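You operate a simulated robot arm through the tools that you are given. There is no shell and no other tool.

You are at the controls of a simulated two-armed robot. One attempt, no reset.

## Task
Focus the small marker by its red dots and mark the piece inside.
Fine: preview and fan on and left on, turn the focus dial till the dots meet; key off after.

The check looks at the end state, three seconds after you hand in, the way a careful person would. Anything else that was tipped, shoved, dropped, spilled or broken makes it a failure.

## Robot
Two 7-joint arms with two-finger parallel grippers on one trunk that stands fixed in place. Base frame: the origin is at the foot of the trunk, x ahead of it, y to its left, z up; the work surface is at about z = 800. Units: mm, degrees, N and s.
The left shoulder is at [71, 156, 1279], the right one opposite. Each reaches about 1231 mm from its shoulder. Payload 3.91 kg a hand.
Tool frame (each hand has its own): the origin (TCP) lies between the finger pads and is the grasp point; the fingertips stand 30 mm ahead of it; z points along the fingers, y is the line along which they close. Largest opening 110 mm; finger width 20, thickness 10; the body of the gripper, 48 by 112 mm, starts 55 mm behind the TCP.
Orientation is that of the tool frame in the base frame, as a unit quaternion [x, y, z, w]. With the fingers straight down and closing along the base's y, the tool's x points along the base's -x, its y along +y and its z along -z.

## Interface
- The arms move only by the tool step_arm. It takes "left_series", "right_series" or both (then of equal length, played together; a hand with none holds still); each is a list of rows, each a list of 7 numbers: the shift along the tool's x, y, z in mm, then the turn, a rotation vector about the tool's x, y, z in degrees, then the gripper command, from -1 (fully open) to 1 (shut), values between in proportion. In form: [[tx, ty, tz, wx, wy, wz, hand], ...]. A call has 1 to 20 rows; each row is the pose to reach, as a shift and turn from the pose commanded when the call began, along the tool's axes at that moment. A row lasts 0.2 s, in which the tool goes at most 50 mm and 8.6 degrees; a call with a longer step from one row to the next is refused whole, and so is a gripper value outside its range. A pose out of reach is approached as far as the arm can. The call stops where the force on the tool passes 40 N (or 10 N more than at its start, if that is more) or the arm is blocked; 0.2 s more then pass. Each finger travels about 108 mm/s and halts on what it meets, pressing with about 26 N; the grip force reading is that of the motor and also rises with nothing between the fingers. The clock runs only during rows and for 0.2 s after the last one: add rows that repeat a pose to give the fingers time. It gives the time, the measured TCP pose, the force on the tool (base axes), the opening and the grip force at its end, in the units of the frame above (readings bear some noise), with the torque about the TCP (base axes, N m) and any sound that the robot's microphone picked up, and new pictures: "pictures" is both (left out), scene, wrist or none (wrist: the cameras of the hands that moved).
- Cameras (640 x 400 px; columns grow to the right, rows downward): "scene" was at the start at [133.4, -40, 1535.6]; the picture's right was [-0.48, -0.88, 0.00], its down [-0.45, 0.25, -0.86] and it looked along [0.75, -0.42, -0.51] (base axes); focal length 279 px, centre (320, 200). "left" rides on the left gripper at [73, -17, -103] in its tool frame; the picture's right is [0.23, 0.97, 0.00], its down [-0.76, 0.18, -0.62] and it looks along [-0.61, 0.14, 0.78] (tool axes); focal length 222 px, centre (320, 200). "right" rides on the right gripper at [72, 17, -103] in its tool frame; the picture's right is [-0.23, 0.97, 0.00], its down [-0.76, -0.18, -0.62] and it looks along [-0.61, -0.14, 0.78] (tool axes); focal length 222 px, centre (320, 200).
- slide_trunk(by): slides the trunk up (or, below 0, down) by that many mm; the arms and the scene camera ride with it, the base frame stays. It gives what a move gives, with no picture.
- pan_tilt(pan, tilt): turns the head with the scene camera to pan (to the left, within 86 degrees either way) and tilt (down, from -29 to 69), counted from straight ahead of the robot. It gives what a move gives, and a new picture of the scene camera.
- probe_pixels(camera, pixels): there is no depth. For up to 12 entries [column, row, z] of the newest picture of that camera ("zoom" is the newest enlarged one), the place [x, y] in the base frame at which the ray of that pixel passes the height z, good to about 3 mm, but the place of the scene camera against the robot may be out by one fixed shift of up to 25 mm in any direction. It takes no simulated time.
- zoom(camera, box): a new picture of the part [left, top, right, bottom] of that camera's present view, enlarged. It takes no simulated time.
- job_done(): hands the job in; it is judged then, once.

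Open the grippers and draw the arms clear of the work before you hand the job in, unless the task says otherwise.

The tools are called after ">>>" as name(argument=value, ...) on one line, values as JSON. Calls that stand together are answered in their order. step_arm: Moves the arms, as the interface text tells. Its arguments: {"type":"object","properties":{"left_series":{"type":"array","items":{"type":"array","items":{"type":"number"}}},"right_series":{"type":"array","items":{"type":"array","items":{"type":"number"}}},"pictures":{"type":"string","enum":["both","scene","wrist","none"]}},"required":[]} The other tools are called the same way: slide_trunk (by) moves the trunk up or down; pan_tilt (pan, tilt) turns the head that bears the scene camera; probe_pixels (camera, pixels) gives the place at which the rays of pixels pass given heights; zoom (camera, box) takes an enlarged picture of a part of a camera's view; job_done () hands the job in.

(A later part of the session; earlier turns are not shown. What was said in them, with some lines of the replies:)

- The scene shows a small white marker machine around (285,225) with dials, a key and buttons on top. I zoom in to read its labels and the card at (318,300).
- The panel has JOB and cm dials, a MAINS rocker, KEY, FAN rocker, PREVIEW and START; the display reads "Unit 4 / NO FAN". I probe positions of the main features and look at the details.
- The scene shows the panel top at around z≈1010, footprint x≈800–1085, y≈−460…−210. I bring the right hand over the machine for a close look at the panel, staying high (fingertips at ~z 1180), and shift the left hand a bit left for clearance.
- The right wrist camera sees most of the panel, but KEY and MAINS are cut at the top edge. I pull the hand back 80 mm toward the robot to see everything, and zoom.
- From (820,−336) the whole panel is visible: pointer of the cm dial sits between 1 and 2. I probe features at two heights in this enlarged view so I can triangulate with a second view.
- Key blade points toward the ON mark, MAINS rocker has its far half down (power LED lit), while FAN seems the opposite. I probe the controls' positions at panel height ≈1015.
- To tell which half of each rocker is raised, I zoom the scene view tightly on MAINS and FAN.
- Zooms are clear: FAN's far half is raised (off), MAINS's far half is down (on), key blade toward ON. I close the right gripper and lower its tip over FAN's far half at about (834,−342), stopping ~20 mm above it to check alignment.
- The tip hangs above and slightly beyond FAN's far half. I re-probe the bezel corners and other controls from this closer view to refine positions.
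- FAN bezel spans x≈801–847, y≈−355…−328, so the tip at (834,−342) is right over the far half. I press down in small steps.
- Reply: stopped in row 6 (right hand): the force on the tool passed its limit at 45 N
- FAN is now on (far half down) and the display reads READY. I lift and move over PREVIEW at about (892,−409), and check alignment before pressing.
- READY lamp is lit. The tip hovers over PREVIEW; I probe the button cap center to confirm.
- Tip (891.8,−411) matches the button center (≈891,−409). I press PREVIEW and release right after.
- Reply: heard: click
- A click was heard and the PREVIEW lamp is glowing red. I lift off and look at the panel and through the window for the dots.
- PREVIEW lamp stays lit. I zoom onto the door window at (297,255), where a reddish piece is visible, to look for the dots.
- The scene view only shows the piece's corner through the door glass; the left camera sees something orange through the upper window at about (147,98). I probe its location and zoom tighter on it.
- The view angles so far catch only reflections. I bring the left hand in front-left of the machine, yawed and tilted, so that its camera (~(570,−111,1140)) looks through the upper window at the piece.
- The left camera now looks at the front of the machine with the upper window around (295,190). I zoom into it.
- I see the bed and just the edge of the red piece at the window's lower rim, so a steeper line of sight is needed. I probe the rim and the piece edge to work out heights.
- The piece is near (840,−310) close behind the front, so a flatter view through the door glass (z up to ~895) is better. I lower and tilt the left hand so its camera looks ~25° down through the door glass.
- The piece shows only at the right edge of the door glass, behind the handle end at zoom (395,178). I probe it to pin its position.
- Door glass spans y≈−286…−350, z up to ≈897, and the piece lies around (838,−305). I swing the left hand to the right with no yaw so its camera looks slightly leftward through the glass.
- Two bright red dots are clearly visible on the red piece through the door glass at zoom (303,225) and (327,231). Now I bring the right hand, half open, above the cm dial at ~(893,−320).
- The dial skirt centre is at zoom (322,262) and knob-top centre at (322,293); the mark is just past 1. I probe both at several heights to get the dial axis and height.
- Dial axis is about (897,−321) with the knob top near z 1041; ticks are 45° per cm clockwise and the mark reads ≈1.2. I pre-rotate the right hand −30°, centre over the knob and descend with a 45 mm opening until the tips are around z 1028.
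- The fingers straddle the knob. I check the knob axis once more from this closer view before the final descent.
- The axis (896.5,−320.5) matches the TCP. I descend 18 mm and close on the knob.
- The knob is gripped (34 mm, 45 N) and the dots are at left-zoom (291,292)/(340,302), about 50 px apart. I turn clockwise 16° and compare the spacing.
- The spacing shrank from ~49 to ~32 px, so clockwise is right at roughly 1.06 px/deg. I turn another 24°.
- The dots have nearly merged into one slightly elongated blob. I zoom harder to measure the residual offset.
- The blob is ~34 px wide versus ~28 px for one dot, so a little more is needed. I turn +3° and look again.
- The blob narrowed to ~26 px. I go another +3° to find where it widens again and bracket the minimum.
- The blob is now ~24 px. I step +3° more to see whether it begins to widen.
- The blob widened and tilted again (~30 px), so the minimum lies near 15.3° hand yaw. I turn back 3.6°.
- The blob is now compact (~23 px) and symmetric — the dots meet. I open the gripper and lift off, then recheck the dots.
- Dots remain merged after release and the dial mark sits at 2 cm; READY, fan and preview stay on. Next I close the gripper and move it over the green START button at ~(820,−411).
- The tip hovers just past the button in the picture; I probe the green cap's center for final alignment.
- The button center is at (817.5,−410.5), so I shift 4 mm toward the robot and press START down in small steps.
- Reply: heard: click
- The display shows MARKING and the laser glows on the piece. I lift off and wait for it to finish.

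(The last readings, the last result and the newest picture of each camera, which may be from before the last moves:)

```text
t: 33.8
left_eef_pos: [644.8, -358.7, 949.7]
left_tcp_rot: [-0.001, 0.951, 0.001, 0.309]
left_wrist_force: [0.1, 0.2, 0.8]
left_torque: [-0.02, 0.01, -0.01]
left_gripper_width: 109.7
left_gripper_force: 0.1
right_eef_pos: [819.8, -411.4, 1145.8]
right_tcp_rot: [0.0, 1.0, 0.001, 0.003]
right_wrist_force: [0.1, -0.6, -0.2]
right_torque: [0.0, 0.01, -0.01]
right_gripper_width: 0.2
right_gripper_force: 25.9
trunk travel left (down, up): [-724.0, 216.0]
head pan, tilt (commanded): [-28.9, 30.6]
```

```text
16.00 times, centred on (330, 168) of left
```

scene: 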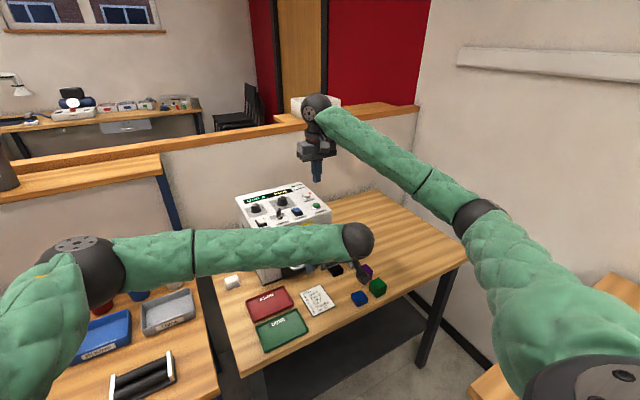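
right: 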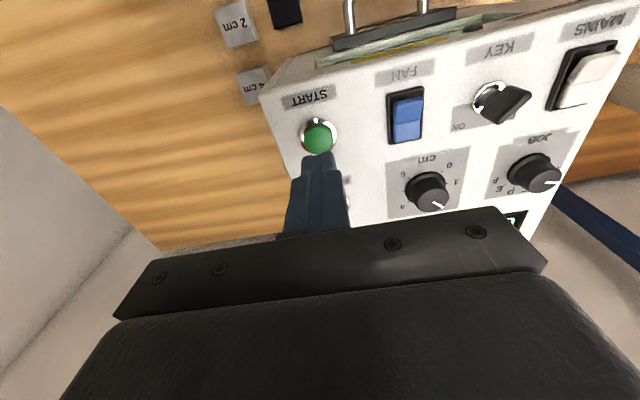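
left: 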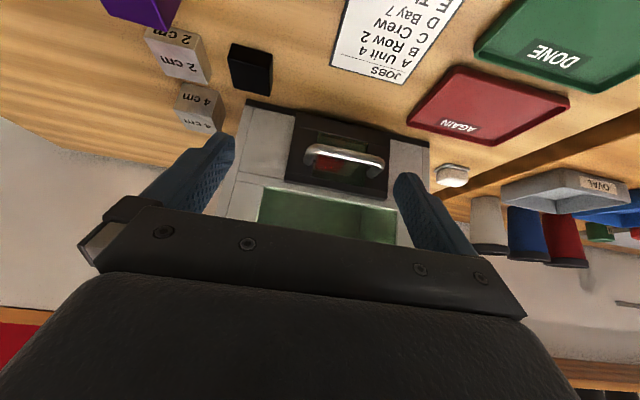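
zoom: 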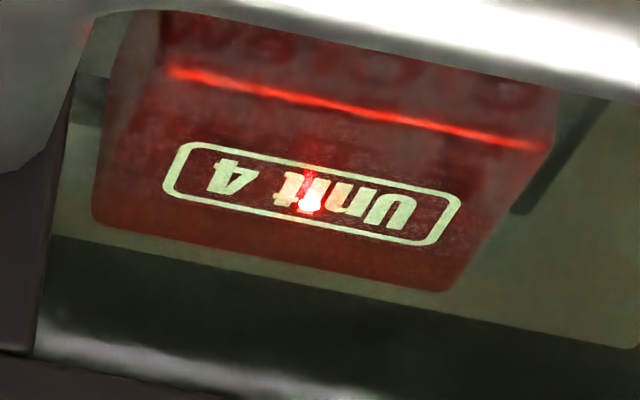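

DONE: a crisp "Unit 4" mark is on the piece, and the preview and fan remain on. Now the key: I move the right hand over it (~(821,−278)) with the gripper half open for a close look.

>>> step_arm(right_series=[[0, 44, 0, 0, 0, 0, 0.5], [0, 88, 0, 0, 0, 0, 0.18], [-3, 132, 5, 0, 0, 0, 0.18], [-3, 132, 10, 0, 0, 0, 0.18], [-3, 132, 10, 0, 0, 0, 0.18]], pictures="both")

>>> zoom(camera="right", box=[270, 80, 370, 145])

>>> zoom(camera="scene", box=[262, 192, 302, 217])

```text
t: 35.0
left_eef_pos: [644.8, -357.2, 949.4]
left_tcp_rot: [0.0, 0.951, 0.0, 0.308]
left_wrist_force: [0.2, 0.1, 0.4]
left_torque: [-0.01, 0.01, 0.01]
left_gripper_width: 109.7
left_gripper_force: 0.0
right_eef_pos: [822.5, -279.2, 1137.6]
right_tcp_rot: [0.001, 1.0, 0.001, 0.004]
right_wrist_force: [-0.9, 0.7, 0.1]
right_torque: [-0.03, 0.0, 0.0]
right_gripper_width: 45.3
right_gripper_force: 0.1
trunk travel left (down, up): [-724.0, 216.0]
head pan, tilt (commanded): [-28.9, 30.6]
```

scene: 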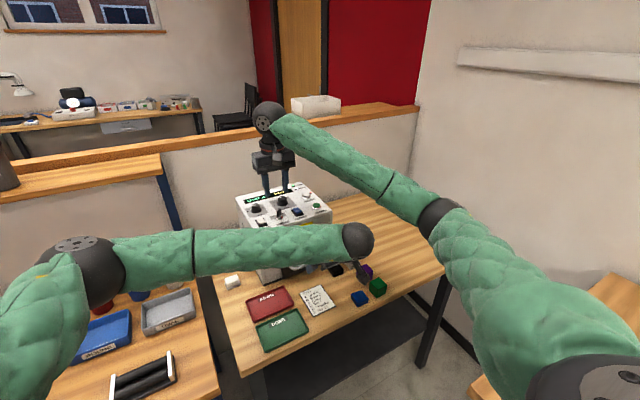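
right: 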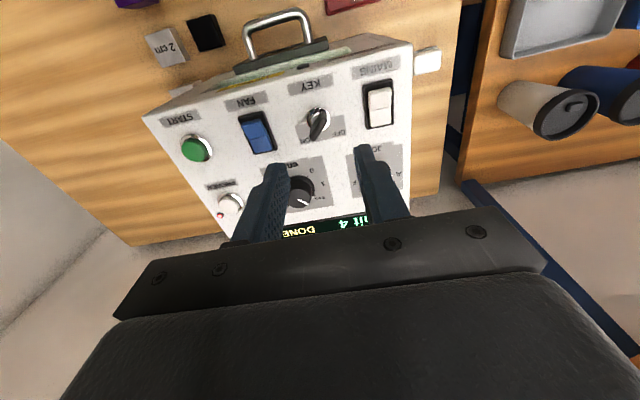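

```text
6.15 times, centred on (320, 112) of right
```

zoom: 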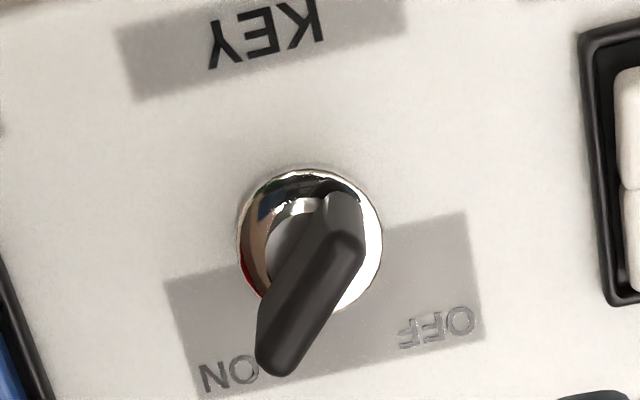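

```text
16.00 times, centred on (282, 204) of scene
```

zoom: 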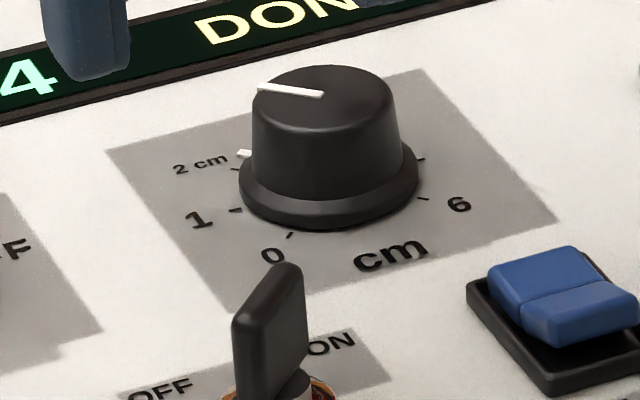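

The key bow runs from zoom (343,242) to (280,365) and points to ON. I probe the lock ring and bow ends to get axis, height and angle.

>>> probe_pixels(camera="right", pixels=[[318.7, 119, 1022], [318.7, 119, 1018], [318.7, 128.9, 1040], [318.7, 128.9, 1045], [318.7, 128.9, 1050], [318.7, 128.9, 1055], [318.7, 128.9, 1060], [323.7, 118.8, 1050], [313.5, 138.8, 1050], [308, 134, 1018], [338, 127, 1018]])

>>> zoom(camera="right", box=[300, 99, 340, 144])

```text
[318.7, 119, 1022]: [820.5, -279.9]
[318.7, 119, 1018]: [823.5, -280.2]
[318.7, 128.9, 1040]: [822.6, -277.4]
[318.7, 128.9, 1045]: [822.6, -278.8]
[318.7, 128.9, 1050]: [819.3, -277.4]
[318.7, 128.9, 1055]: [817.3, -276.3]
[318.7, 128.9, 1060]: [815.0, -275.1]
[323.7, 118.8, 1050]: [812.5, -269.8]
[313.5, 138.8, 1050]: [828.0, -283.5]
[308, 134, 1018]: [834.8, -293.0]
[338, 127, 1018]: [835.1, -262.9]
```

```text
8.89 times, centred on (320, 122) of right
```

zoom: 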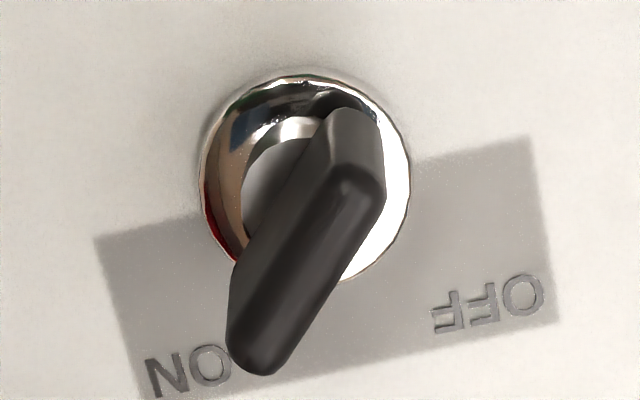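

Axis ≈(821.5,−279), bow at −42°, top z≈1048. I rotate the hand +43° so the fingers close across the bow, and descend to just above/around it.

>>> step_arm(right_series=[[0, 0, 8, 0, 0, 7.2, 0.18], [0, 0, 16, 0, 0, 14.4, 0.18], [0, 0, 24, 0, 0, 21.6, 0.18], [0, 0, 32, 0, 0, 28.8, 0.18], [0, 0, 40, 0, 0, 36, 0.18], [0, 0, 50, 0, 0, 43, 0.18], [0, 0, 50, 0, 0, 43, 0.18]], pictures="both")

>>> zoom(camera="right", box=[250, 90, 390, 190])

>>> zoom(camera="scene", box=[255, 185, 310, 220])

```text
t: 36.6
left_eef_pos: [644.2, -359.4, 949.1]
left_tcp_rot: [-0.001, 0.951, 0.001, 0.309]
left_wrist_force: [0.4, -0.3, 0.6]
left_torque: [0.01, 0.01, 0.01]
left_gripper_width: 110.1
left_gripper_force: 0.1
right_eef_pos: [822.3, -278.6, 1086.5]
right_tcp_rot: [0.368, 0.93, 0.001, 0.003]
right_wrist_force: [0.1, 0.9, -0.2]
right_torque: [-0.03, -0.02, -0.02]
right_gripper_width: 45.2
right_gripper_force: 0.0
trunk travel left (down, up): [-724.0, 216.0]
head pan, tilt (commanded): [-28.9, 30.6]
```

scene: 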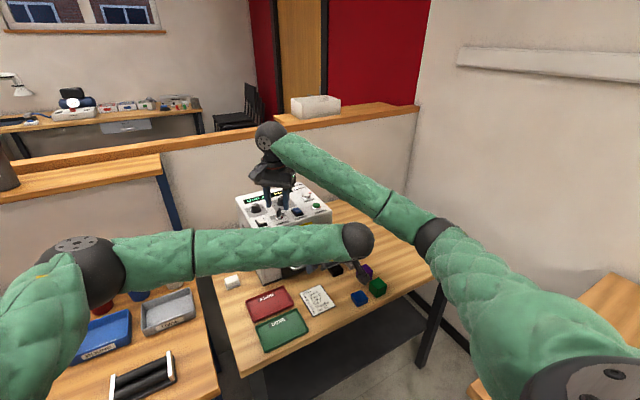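
right: 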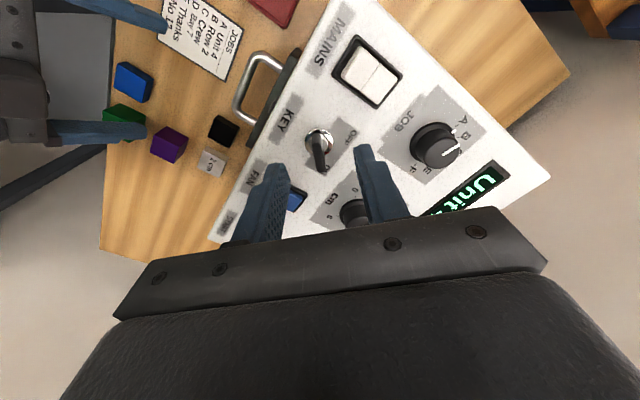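

```text
4.00 times, centred on (320, 140) of right
```

zoom: 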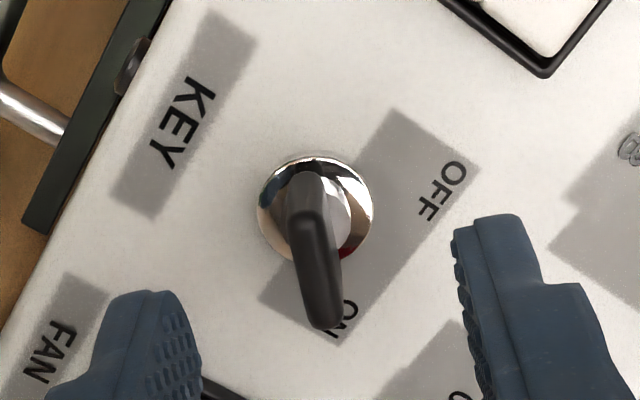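

```text
11.43 times, centred on (282, 202) of scene
```

zoom: 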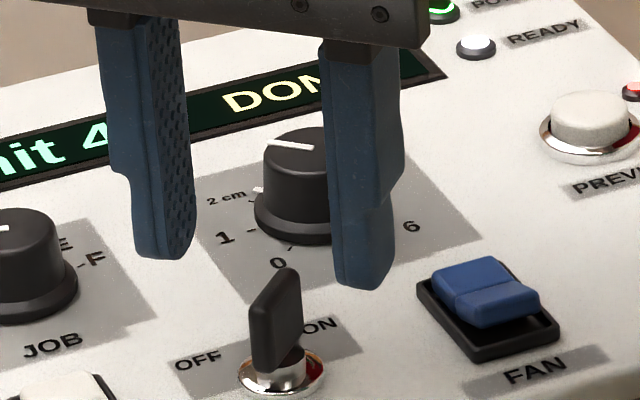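

The bow sits centred between the fingers. I descend 25 mm and close on it.

>>> step_arm(right_series=[[0, 0, 8, 0, 0, 0, 0.18], [0, 0, 16, 0, 0, 0, 0.18], [0, 0, 22, 0, 0, 0, 0.18], [0, 0, 25, 0, 0, 0, 0.18], [0, 0, 25, 0, 0, 0, 0.6], [0, 0, 25, 0, 0, 0, 1], [0, 0, 25, 0, 0, 0, 1]], pictures="both")

>>> zoom(camera="right", box=[250, 90, 390, 190])

>>> zoom(camera="scene", box=[255, 185, 310, 220])

```text
t: 38.2
left_eef_pos: [645.7, -359.1, 949.4]
left_tcp_rot: [0.0, 0.951, 0.0, 0.309]
left_wrist_force: [-0.3, 0.2, -0.5]
left_torque: [0.03, 0.0, -0.04]
left_gripper_width: 110.1
left_gripper_force: 0.1
right_eef_pos: [821.1, -278.9, 1061.7]
right_tcp_rot: [0.367, 0.93, 0.002, 0.003]
right_wrist_force: [-0.3, -3.9, 2.7]
right_torque: [-0.68, 0.35, 0.0]
right_gripper_width: 7.0
right_gripper_force: 44.9
trunk travel left (down, up): [-724.0, 216.0]
head pan, tilt (commanded): [-28.9, 30.6]
```

scene: 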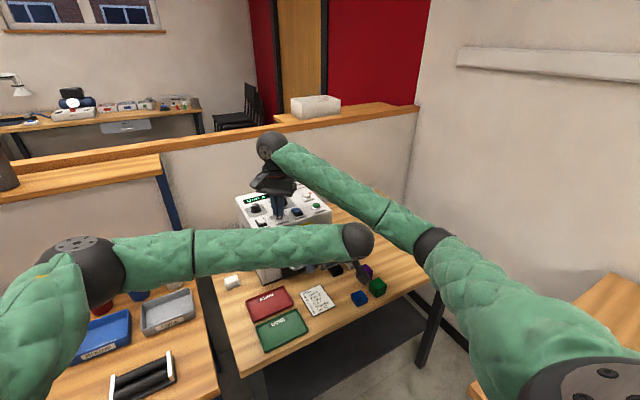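
right: 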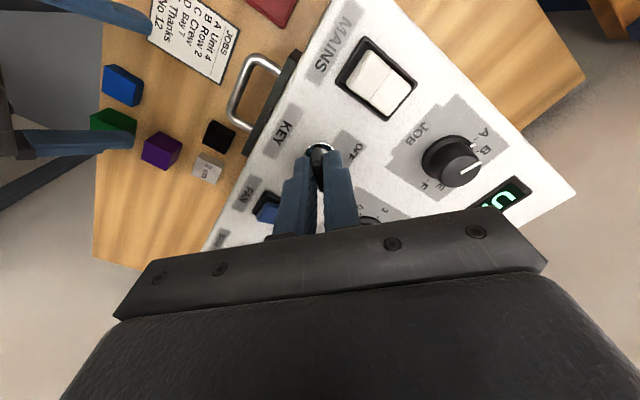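

```text
4.00 times, centred on (320, 140) of right
```

zoom: 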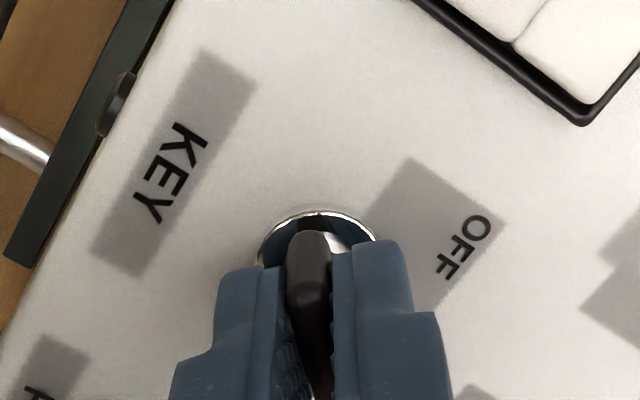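

```text
11.43 times, centred on (282, 202) of scene
```

zoom: 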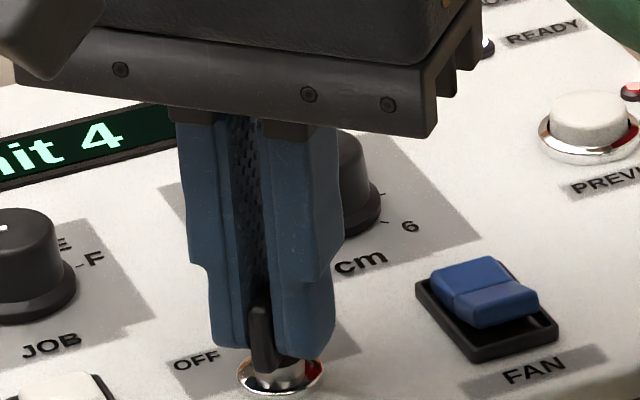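

The bow is gripped at 7 mm. I turn the key counter-clockwise toward OFF, first 48°.

>>> step_arm(right_series=[[0, 0, 0, 0, 0, -6, 1], [0, 0, 0, 0, 0, -12, 1], [0, 0, 0, 0, 0, -18, 1], [0, 0, 0, 0, 0, -24, 1], [0, 0, 0, 0, 0, -30, 1], [0, 0, 0, 0, 0, -36, 1], [0, 0, 0, 0, 0, -42, 1], [0, 0, 0, 0, 0, -48, 1], [0, 0, 0, 0, 0, -48, 1]], pictures="wrist")

>>> zoom(camera="scene", box=[232, 175, 337, 240])

```text
t: 40.2
left_eef_pos: [644.4, -360.1, 949.1]
left_tcp_rot: [0.0, 0.951, 0.0, 0.31]
left_wrist_force: [0.2, -0.9, 0.1]
left_torque: [0.0, 0.0, 0.01]
left_gripper_width: 109.9
left_gripper_force: 0.2
right_eef_pos: [821.5, -279.1, 1061.8]
right_tcp_rot: [-0.044, 0.999, 0.001, 0.004]
right_wrist_force: [-7.0, -6.9, -5.5]
right_torque: [-0.3, 0.24, -0.01]
right_gripper_width: 6.9
right_gripper_force: 45.4
trunk travel left (down, up): [-724.0, 216.0]
head pan, tilt (commanded): [-28.9, 30.6]
```

right: 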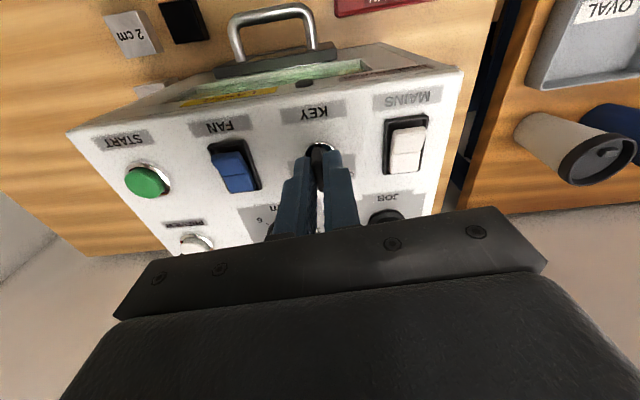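

```text
6.10 times, centred on (284, 208) of scene
```

zoom: 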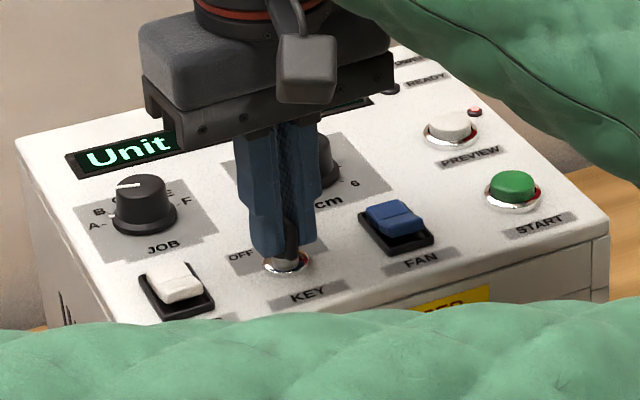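

The key followed (hand yaw now ≈ −5°). I continue turning counter-clockwise another ~40° to the OFF stop.

>>> step_arm(right_series=[[0, 0, 0, 0, 0, -6, 1], [0, 0, 0, 0, 0, -12, 1], [0, 0, 0, 0, 0, -18, 1], [0, 0, 0, 0, 0, -24, 1], [0, 0, 0, 0, 0, -30, 1], [0, 0, 0, 0, 0, -35, 1], [0, 0, 0, 0, 0, -39, 1], [0, 0, 0, 0, 0, -39, 1]], pictures="wrist")

>>> zoom(camera="scene", box=[232, 175, 337, 240])

>>> zoom(camera="right", box=[250, 90, 390, 190])

```text
t: 42.0
left_eef_pos: [644.1, -360.5, 948.3]
left_tcp_rot: [-0.001, 0.951, 0.002, 0.31]
left_wrist_force: [0.7, -0.5, 0.1]
left_torque: [0.01, -0.02, 0.01]
left_gripper_width: 109.7
left_gripper_force: 0.1
right_eef_pos: [822.1, -280.3, 1061.5]
right_tcp_rot: [-0.374, 0.927, -0.001, 0.004]
right_wrist_force: [-12.3, -17.3, -6.0]
right_torque: [0.64, -0.38, 0.01]
right_gripper_width: 6.9
right_gripper_force: 44.8
trunk travel left (down, up): [-724.0, 216.0]
head pan, tilt (commanded): [-28.9, 30.6]
```

right: 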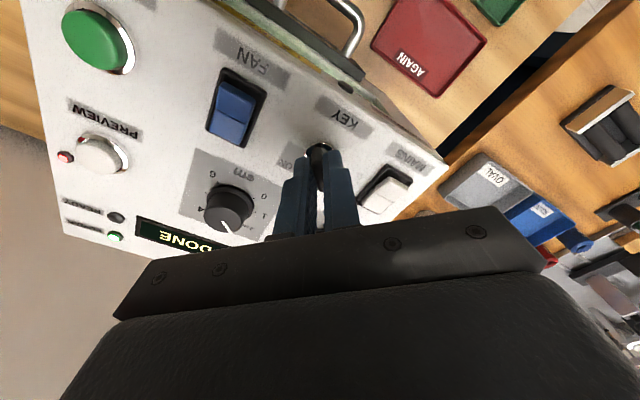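

```text
6.10 times, centred on (284, 208) of scene
```

zoom: 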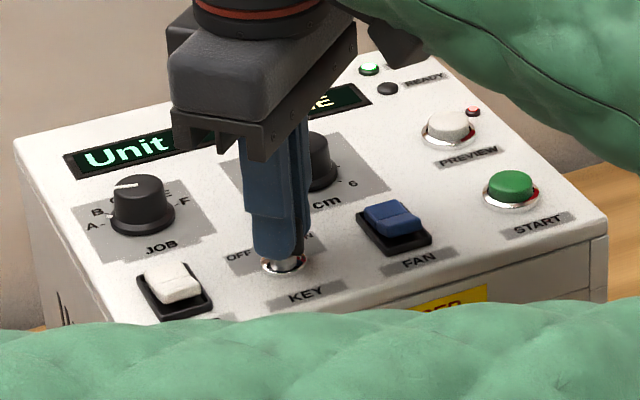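

```text
4.00 times, centred on (320, 140) of right
```

zoom: 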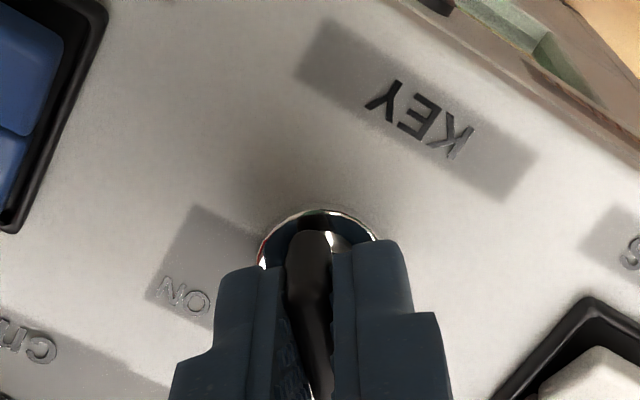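

READY has gone dark, so the key is off. I open the fingers and lift to check the key's angle and everything else.

>>> step_arm(right_series=[[0, 0, 0, 0, 0, 0, 0.6], [0, 0, 0, 0, 0, 0, 0.2], [0, 0, 0, 0, 0, 0, 0.2], [0, 0, -20, 0, 0, 0, 0.2], [0, 0, -50, 0, 0, 7, 0.2], [0, 0, -80, 0, 0, 14, 0.2], [0, 0, -90, 0, 0, 22, 0.2], [0, 0, -90, 0, 0, 30, 0.2], [0, 0, -90, 0, 0, 38, 0.2], [0, 0, -90, 0, 0, 44, 0.2], [0, 0, -90, 0, 0, 44, 0.2]], pictures="both")

>>> zoom(camera="right", box=[270, 80, 370, 145])

>>> zoom(camera="scene", box=[232, 175, 337, 240])

>>> zoom(camera="left", box=[310, 155, 350, 180])

```text
t: 44.4
left_eef_pos: [644.5, -359.3, 950.1]
left_tcp_rot: [0.0, 0.951, 0.0, 0.31]
left_wrist_force: [-0.3, -1.0, 0.0]
left_torque: [0.01, 0.0, -0.03]
left_gripper_width: 109.8
left_gripper_force: 0.1
right_eef_pos: [821.0, -278.8, 1152.2]
right_tcp_rot: [0.0, 1.0, 0.001, 0.003]
right_wrist_force: [-0.3, -0.4, 0.5]
right_torque: [-0.01, 0.0, 0.02]
right_gripper_width: 44.1
right_gripper_force: 0.0
trunk travel left (down, up): [-724.0, 216.0]
head pan, tilt (commanded): [-28.9, 30.6]
```

scene: 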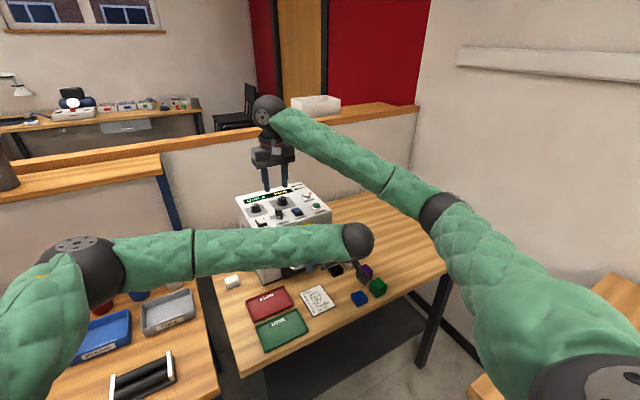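
right: 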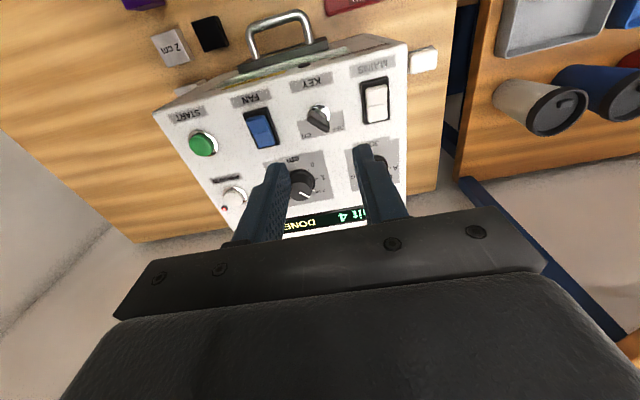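

```text
6.15 times, centred on (320, 112) of right
```

zoom: 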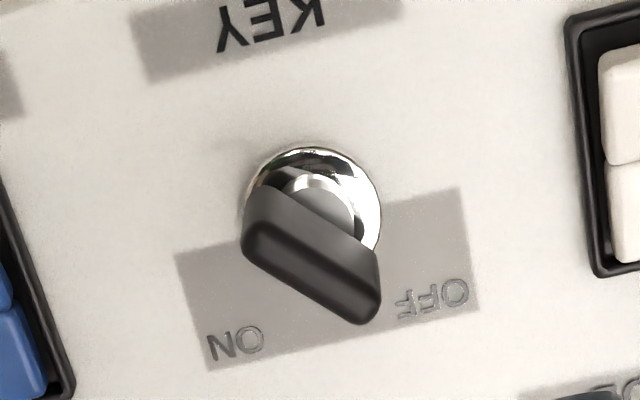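

```text
6.10 times, centred on (284, 208) of scene
```

zoom: 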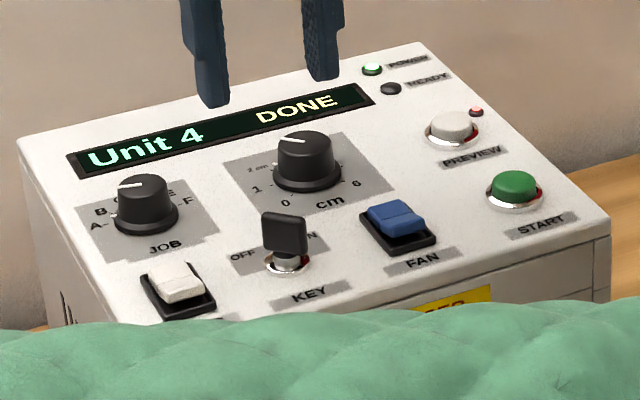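

```text
16.00 times, centred on (330, 168) of left
```

zoom: 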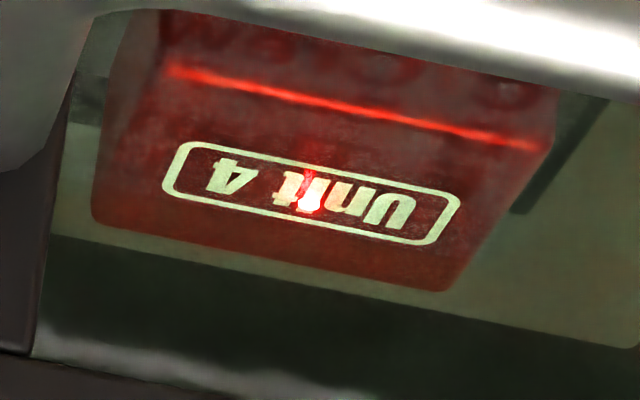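

Key now points to OFF, READY is dark, PREVIEW and FAN remain on, dial stays at 2 cm, and the mark is crisp. I verify the key angle by probing the bow ends.

>>> probe_pixels(camera="right", pixels=[[308.6, 118, 1048], [327.8, 131, 1048], [320.5, 117, 1022]])

```text
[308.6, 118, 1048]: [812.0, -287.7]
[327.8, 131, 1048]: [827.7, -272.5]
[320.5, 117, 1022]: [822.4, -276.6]
```

The bow is at +44°, fully at OFF. Now I open the right gripper and withdraw it up and back to its start area.

>>> step_arm(right_series=[[0, 0, -45, 0, 0, 0, 0.2], [0, 0, -90, 0, 0, 0, 0.2], [29, -31, -100, 0, 0, 0, -0.5], [57, -62, -105, 0, 0, 0, -1], [86, -92, -110, 0, 0, 0, -1], [114, -123, -115, 0, 0, 0, -1], [143, -154, -120, 0, 0, 0, -1], [172, -185, -125, 0, 0, 0, -1], [200, -216, -130, 0, 0, 0, -1], [229, -246, -135, 0, 0, 0, -1], [257, -277, -140, 0, 0, 0, -1], [286, -308, -146, 0, 0, 0, -1], [286, -308, -146, 0, 0, 0, -1]], pictures="scene")

```text
t: 47.2
left_eef_pos: [645.2, -359.6, 948.4]
left_tcp_rot: [-0.001, 0.951, 0.0, 0.309]
left_wrist_force: [0.1, -0.5, 0.0]
left_torque: [-0.03, -0.01, -0.01]
left_gripper_width: 110.0
left_gripper_force: 0.0
right_eef_pos: [534.8, -585.4, 1295.1]
right_tcp_rot: [-0.001, 1.0, 0.002, 0.002]
right_wrist_force: [1.0, 0.0, -0.3]
right_torque: [0.0, 0.0, -0.01]
right_gripper_width: 110.1
right_gripper_force: 0.1
trunk travel left (down, up): [-724.0, 216.0]
head pan, tilt (commanded): [-28.9, 30.6]
```

scene: 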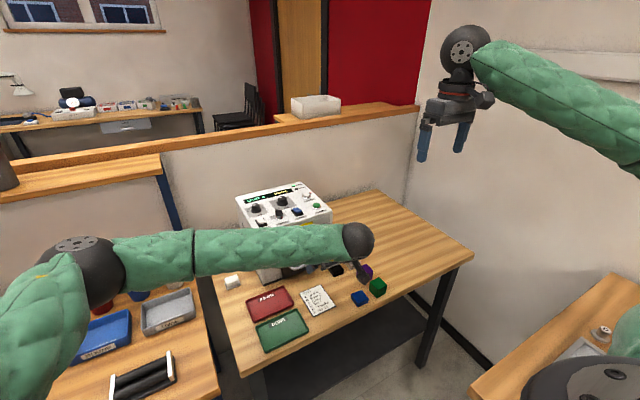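

The right arm is clear. Now I lift the left hand up and away to its side, leaving its gripper open.

>>> step_arm(left_series=[[-12, 0, -35, 0, 0, 0, -1], [-30, 0, -70, 0, 0, 0, -1], [-50, 15, -105, 0, 0, 0, -1], [-68, 45, -130, 0, 0, 0, -1], [-82, 80, -155, 0, 0, 0, -1], [-94, 118, -178, 0, 0, 0, -1], [-104, 158, -196, 0, 0, 0, -1], [-114, 200, -210, 0, 0, 0, -1], [-120, 245, -220, 0, 0, 0, -1], [-123, 290, -224, 0, 0, 0, -1], [-123, 290, -224, 0, 0, 0, -1]], pictures="both")

>>> zoom(camera="scene", box=[220, 170, 350, 290])

>>> zoom(camera="scene", box=[232, 175, 337, 240])

```text
t: 49.6
left_eef_pos: [613.8, -71.7, 1202.2]
left_tcp_rot: [0.0, 0.951, 0.001, 0.309]
left_wrist_force: [-0.1, -0.5, 0.2]
left_torque: [0.03, -0.01, 0.0]
left_gripper_width: 109.7
left_gripper_force: 0.0
right_eef_pos: [532.8, -588.0, 1295.3]
right_tcp_rot: [-0.001, 1.0, 0.002, 0.003]
right_wrist_force: [0.2, 0.2, -1.0]
right_torque: [0.0, -0.03, 0.03]
right_gripper_width: 110.0
right_gripper_force: 0.0
trunk travel left (down, up): [-724.0, 216.0]
head pan, tilt (commanded): [-28.9, 30.6]
```

scene: 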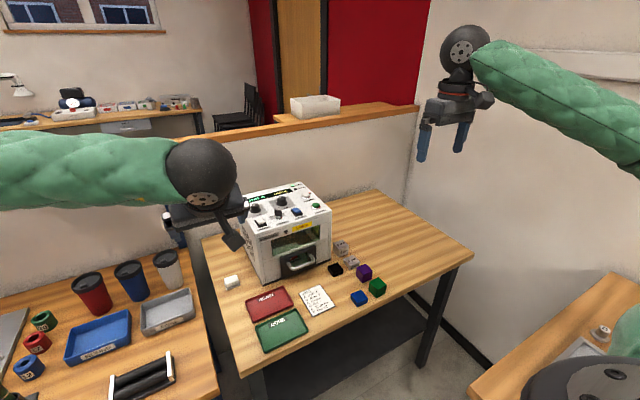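
left: 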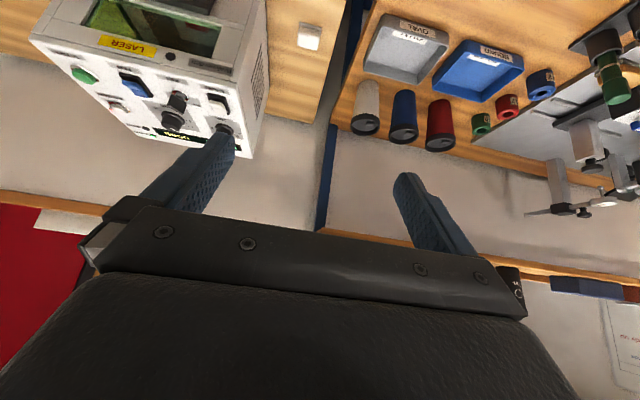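

```text
3.33 times, centred on (285, 230) of scene
```

zoom: 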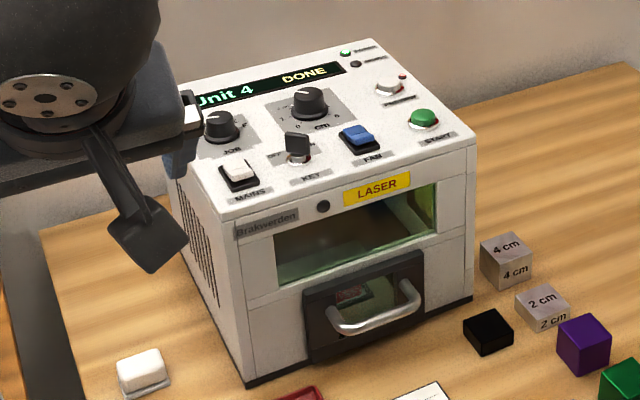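

```text
6.10 times, centred on (284, 208) of scene
```

zoom: 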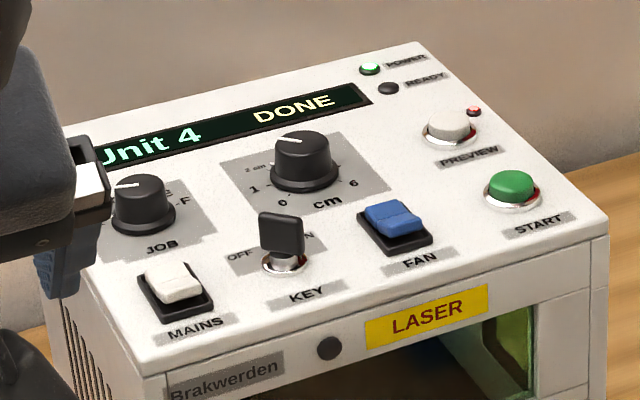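

Everything is in order: DONE, FAN and PREVIEW on, key at OFF, nothing else moved. I move the left hand a bit further up and left before handing in.

>>> step_arm(left_series=[[-15, 37, -20, 0, 0, 0, -1], [-30, 75, -40, 0, 0, 0, -1], [-45, 112, -60, 0, 0, 0, -1], [-59, 150, -81, 0, 0, 0, -1], [-59, 150, -81, 0, 0, 0, -1]], pictures="scene")

>>> zoom(camera="scene", box=[220, 170, 350, 290])

```text
t: 50.8
left_eef_pos: [611.8, 78.4, 1304.2]
left_tcp_rot: [0.0, 0.951, 0.0, 0.309]
left_wrist_force: [0.1, -1.7, -0.4]
left_torque: [0.03, 0.0, 0.03]
left_gripper_width: 110.2
left_gripper_force: 0.1
right_eef_pos: [533.1, -588.2, 1294.6]
right_tcp_rot: [0.0, 1.0, 0.002, 0.003]
right_wrist_force: [0.1, -0.9, 0.1]
right_torque: [0.01, 0.01, 0.02]
right_gripper_width: 109.8
right_gripper_force: 0.0
trunk travel left (down, up): [-724.0, 216.0]
head pan, tilt (commanded): [-28.9, 30.6]
```

scene: 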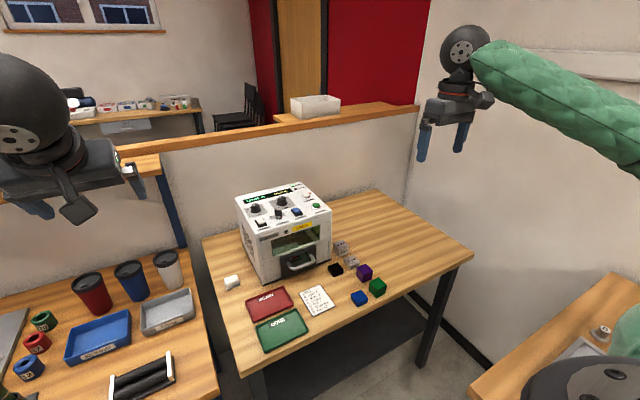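

```text
3.33 times, centred on (285, 230) of scene
```

zoom: 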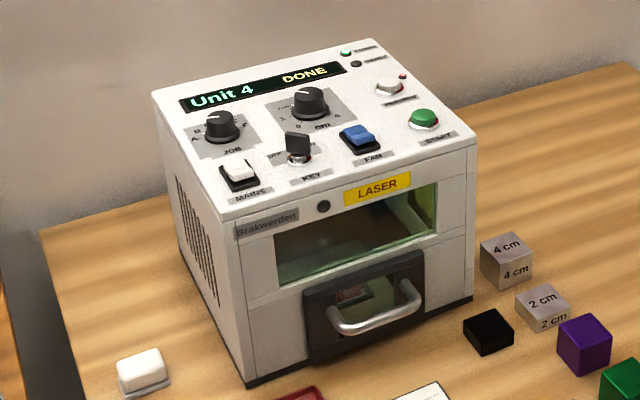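

Both arms are clear with grippers open; the machine shows DONE with the fan and preview on, key at OFF, and the table items untouched. I hand the job in.

>>> job_done()

```text
The job is handed in.
```

I focused the marker, marked the piece inside, and handed the job in. I don't have the check's result.

- **Focus:** the two red dots merged into one compact spot with the focus dial at about 2 cm. They stayed merged after I let go of the dial.
- **Mark:** the display went from MARKING to DONE. "Unit 4" shows crisply on the piece through the door glass. You didn't name a job, so I left the job dial where it was, on A (Unit 4).
- **Left on:** preview and fan are both still on.
- **Key:** it points to OFF and the READY lamp has gone dark.

While I turned the key, the machine appeared in the picture to shift by about 2 mm. Once I let go, it appeared back in its original place. The other items on the table look untouched. Both grippers are open and both arms are clear.
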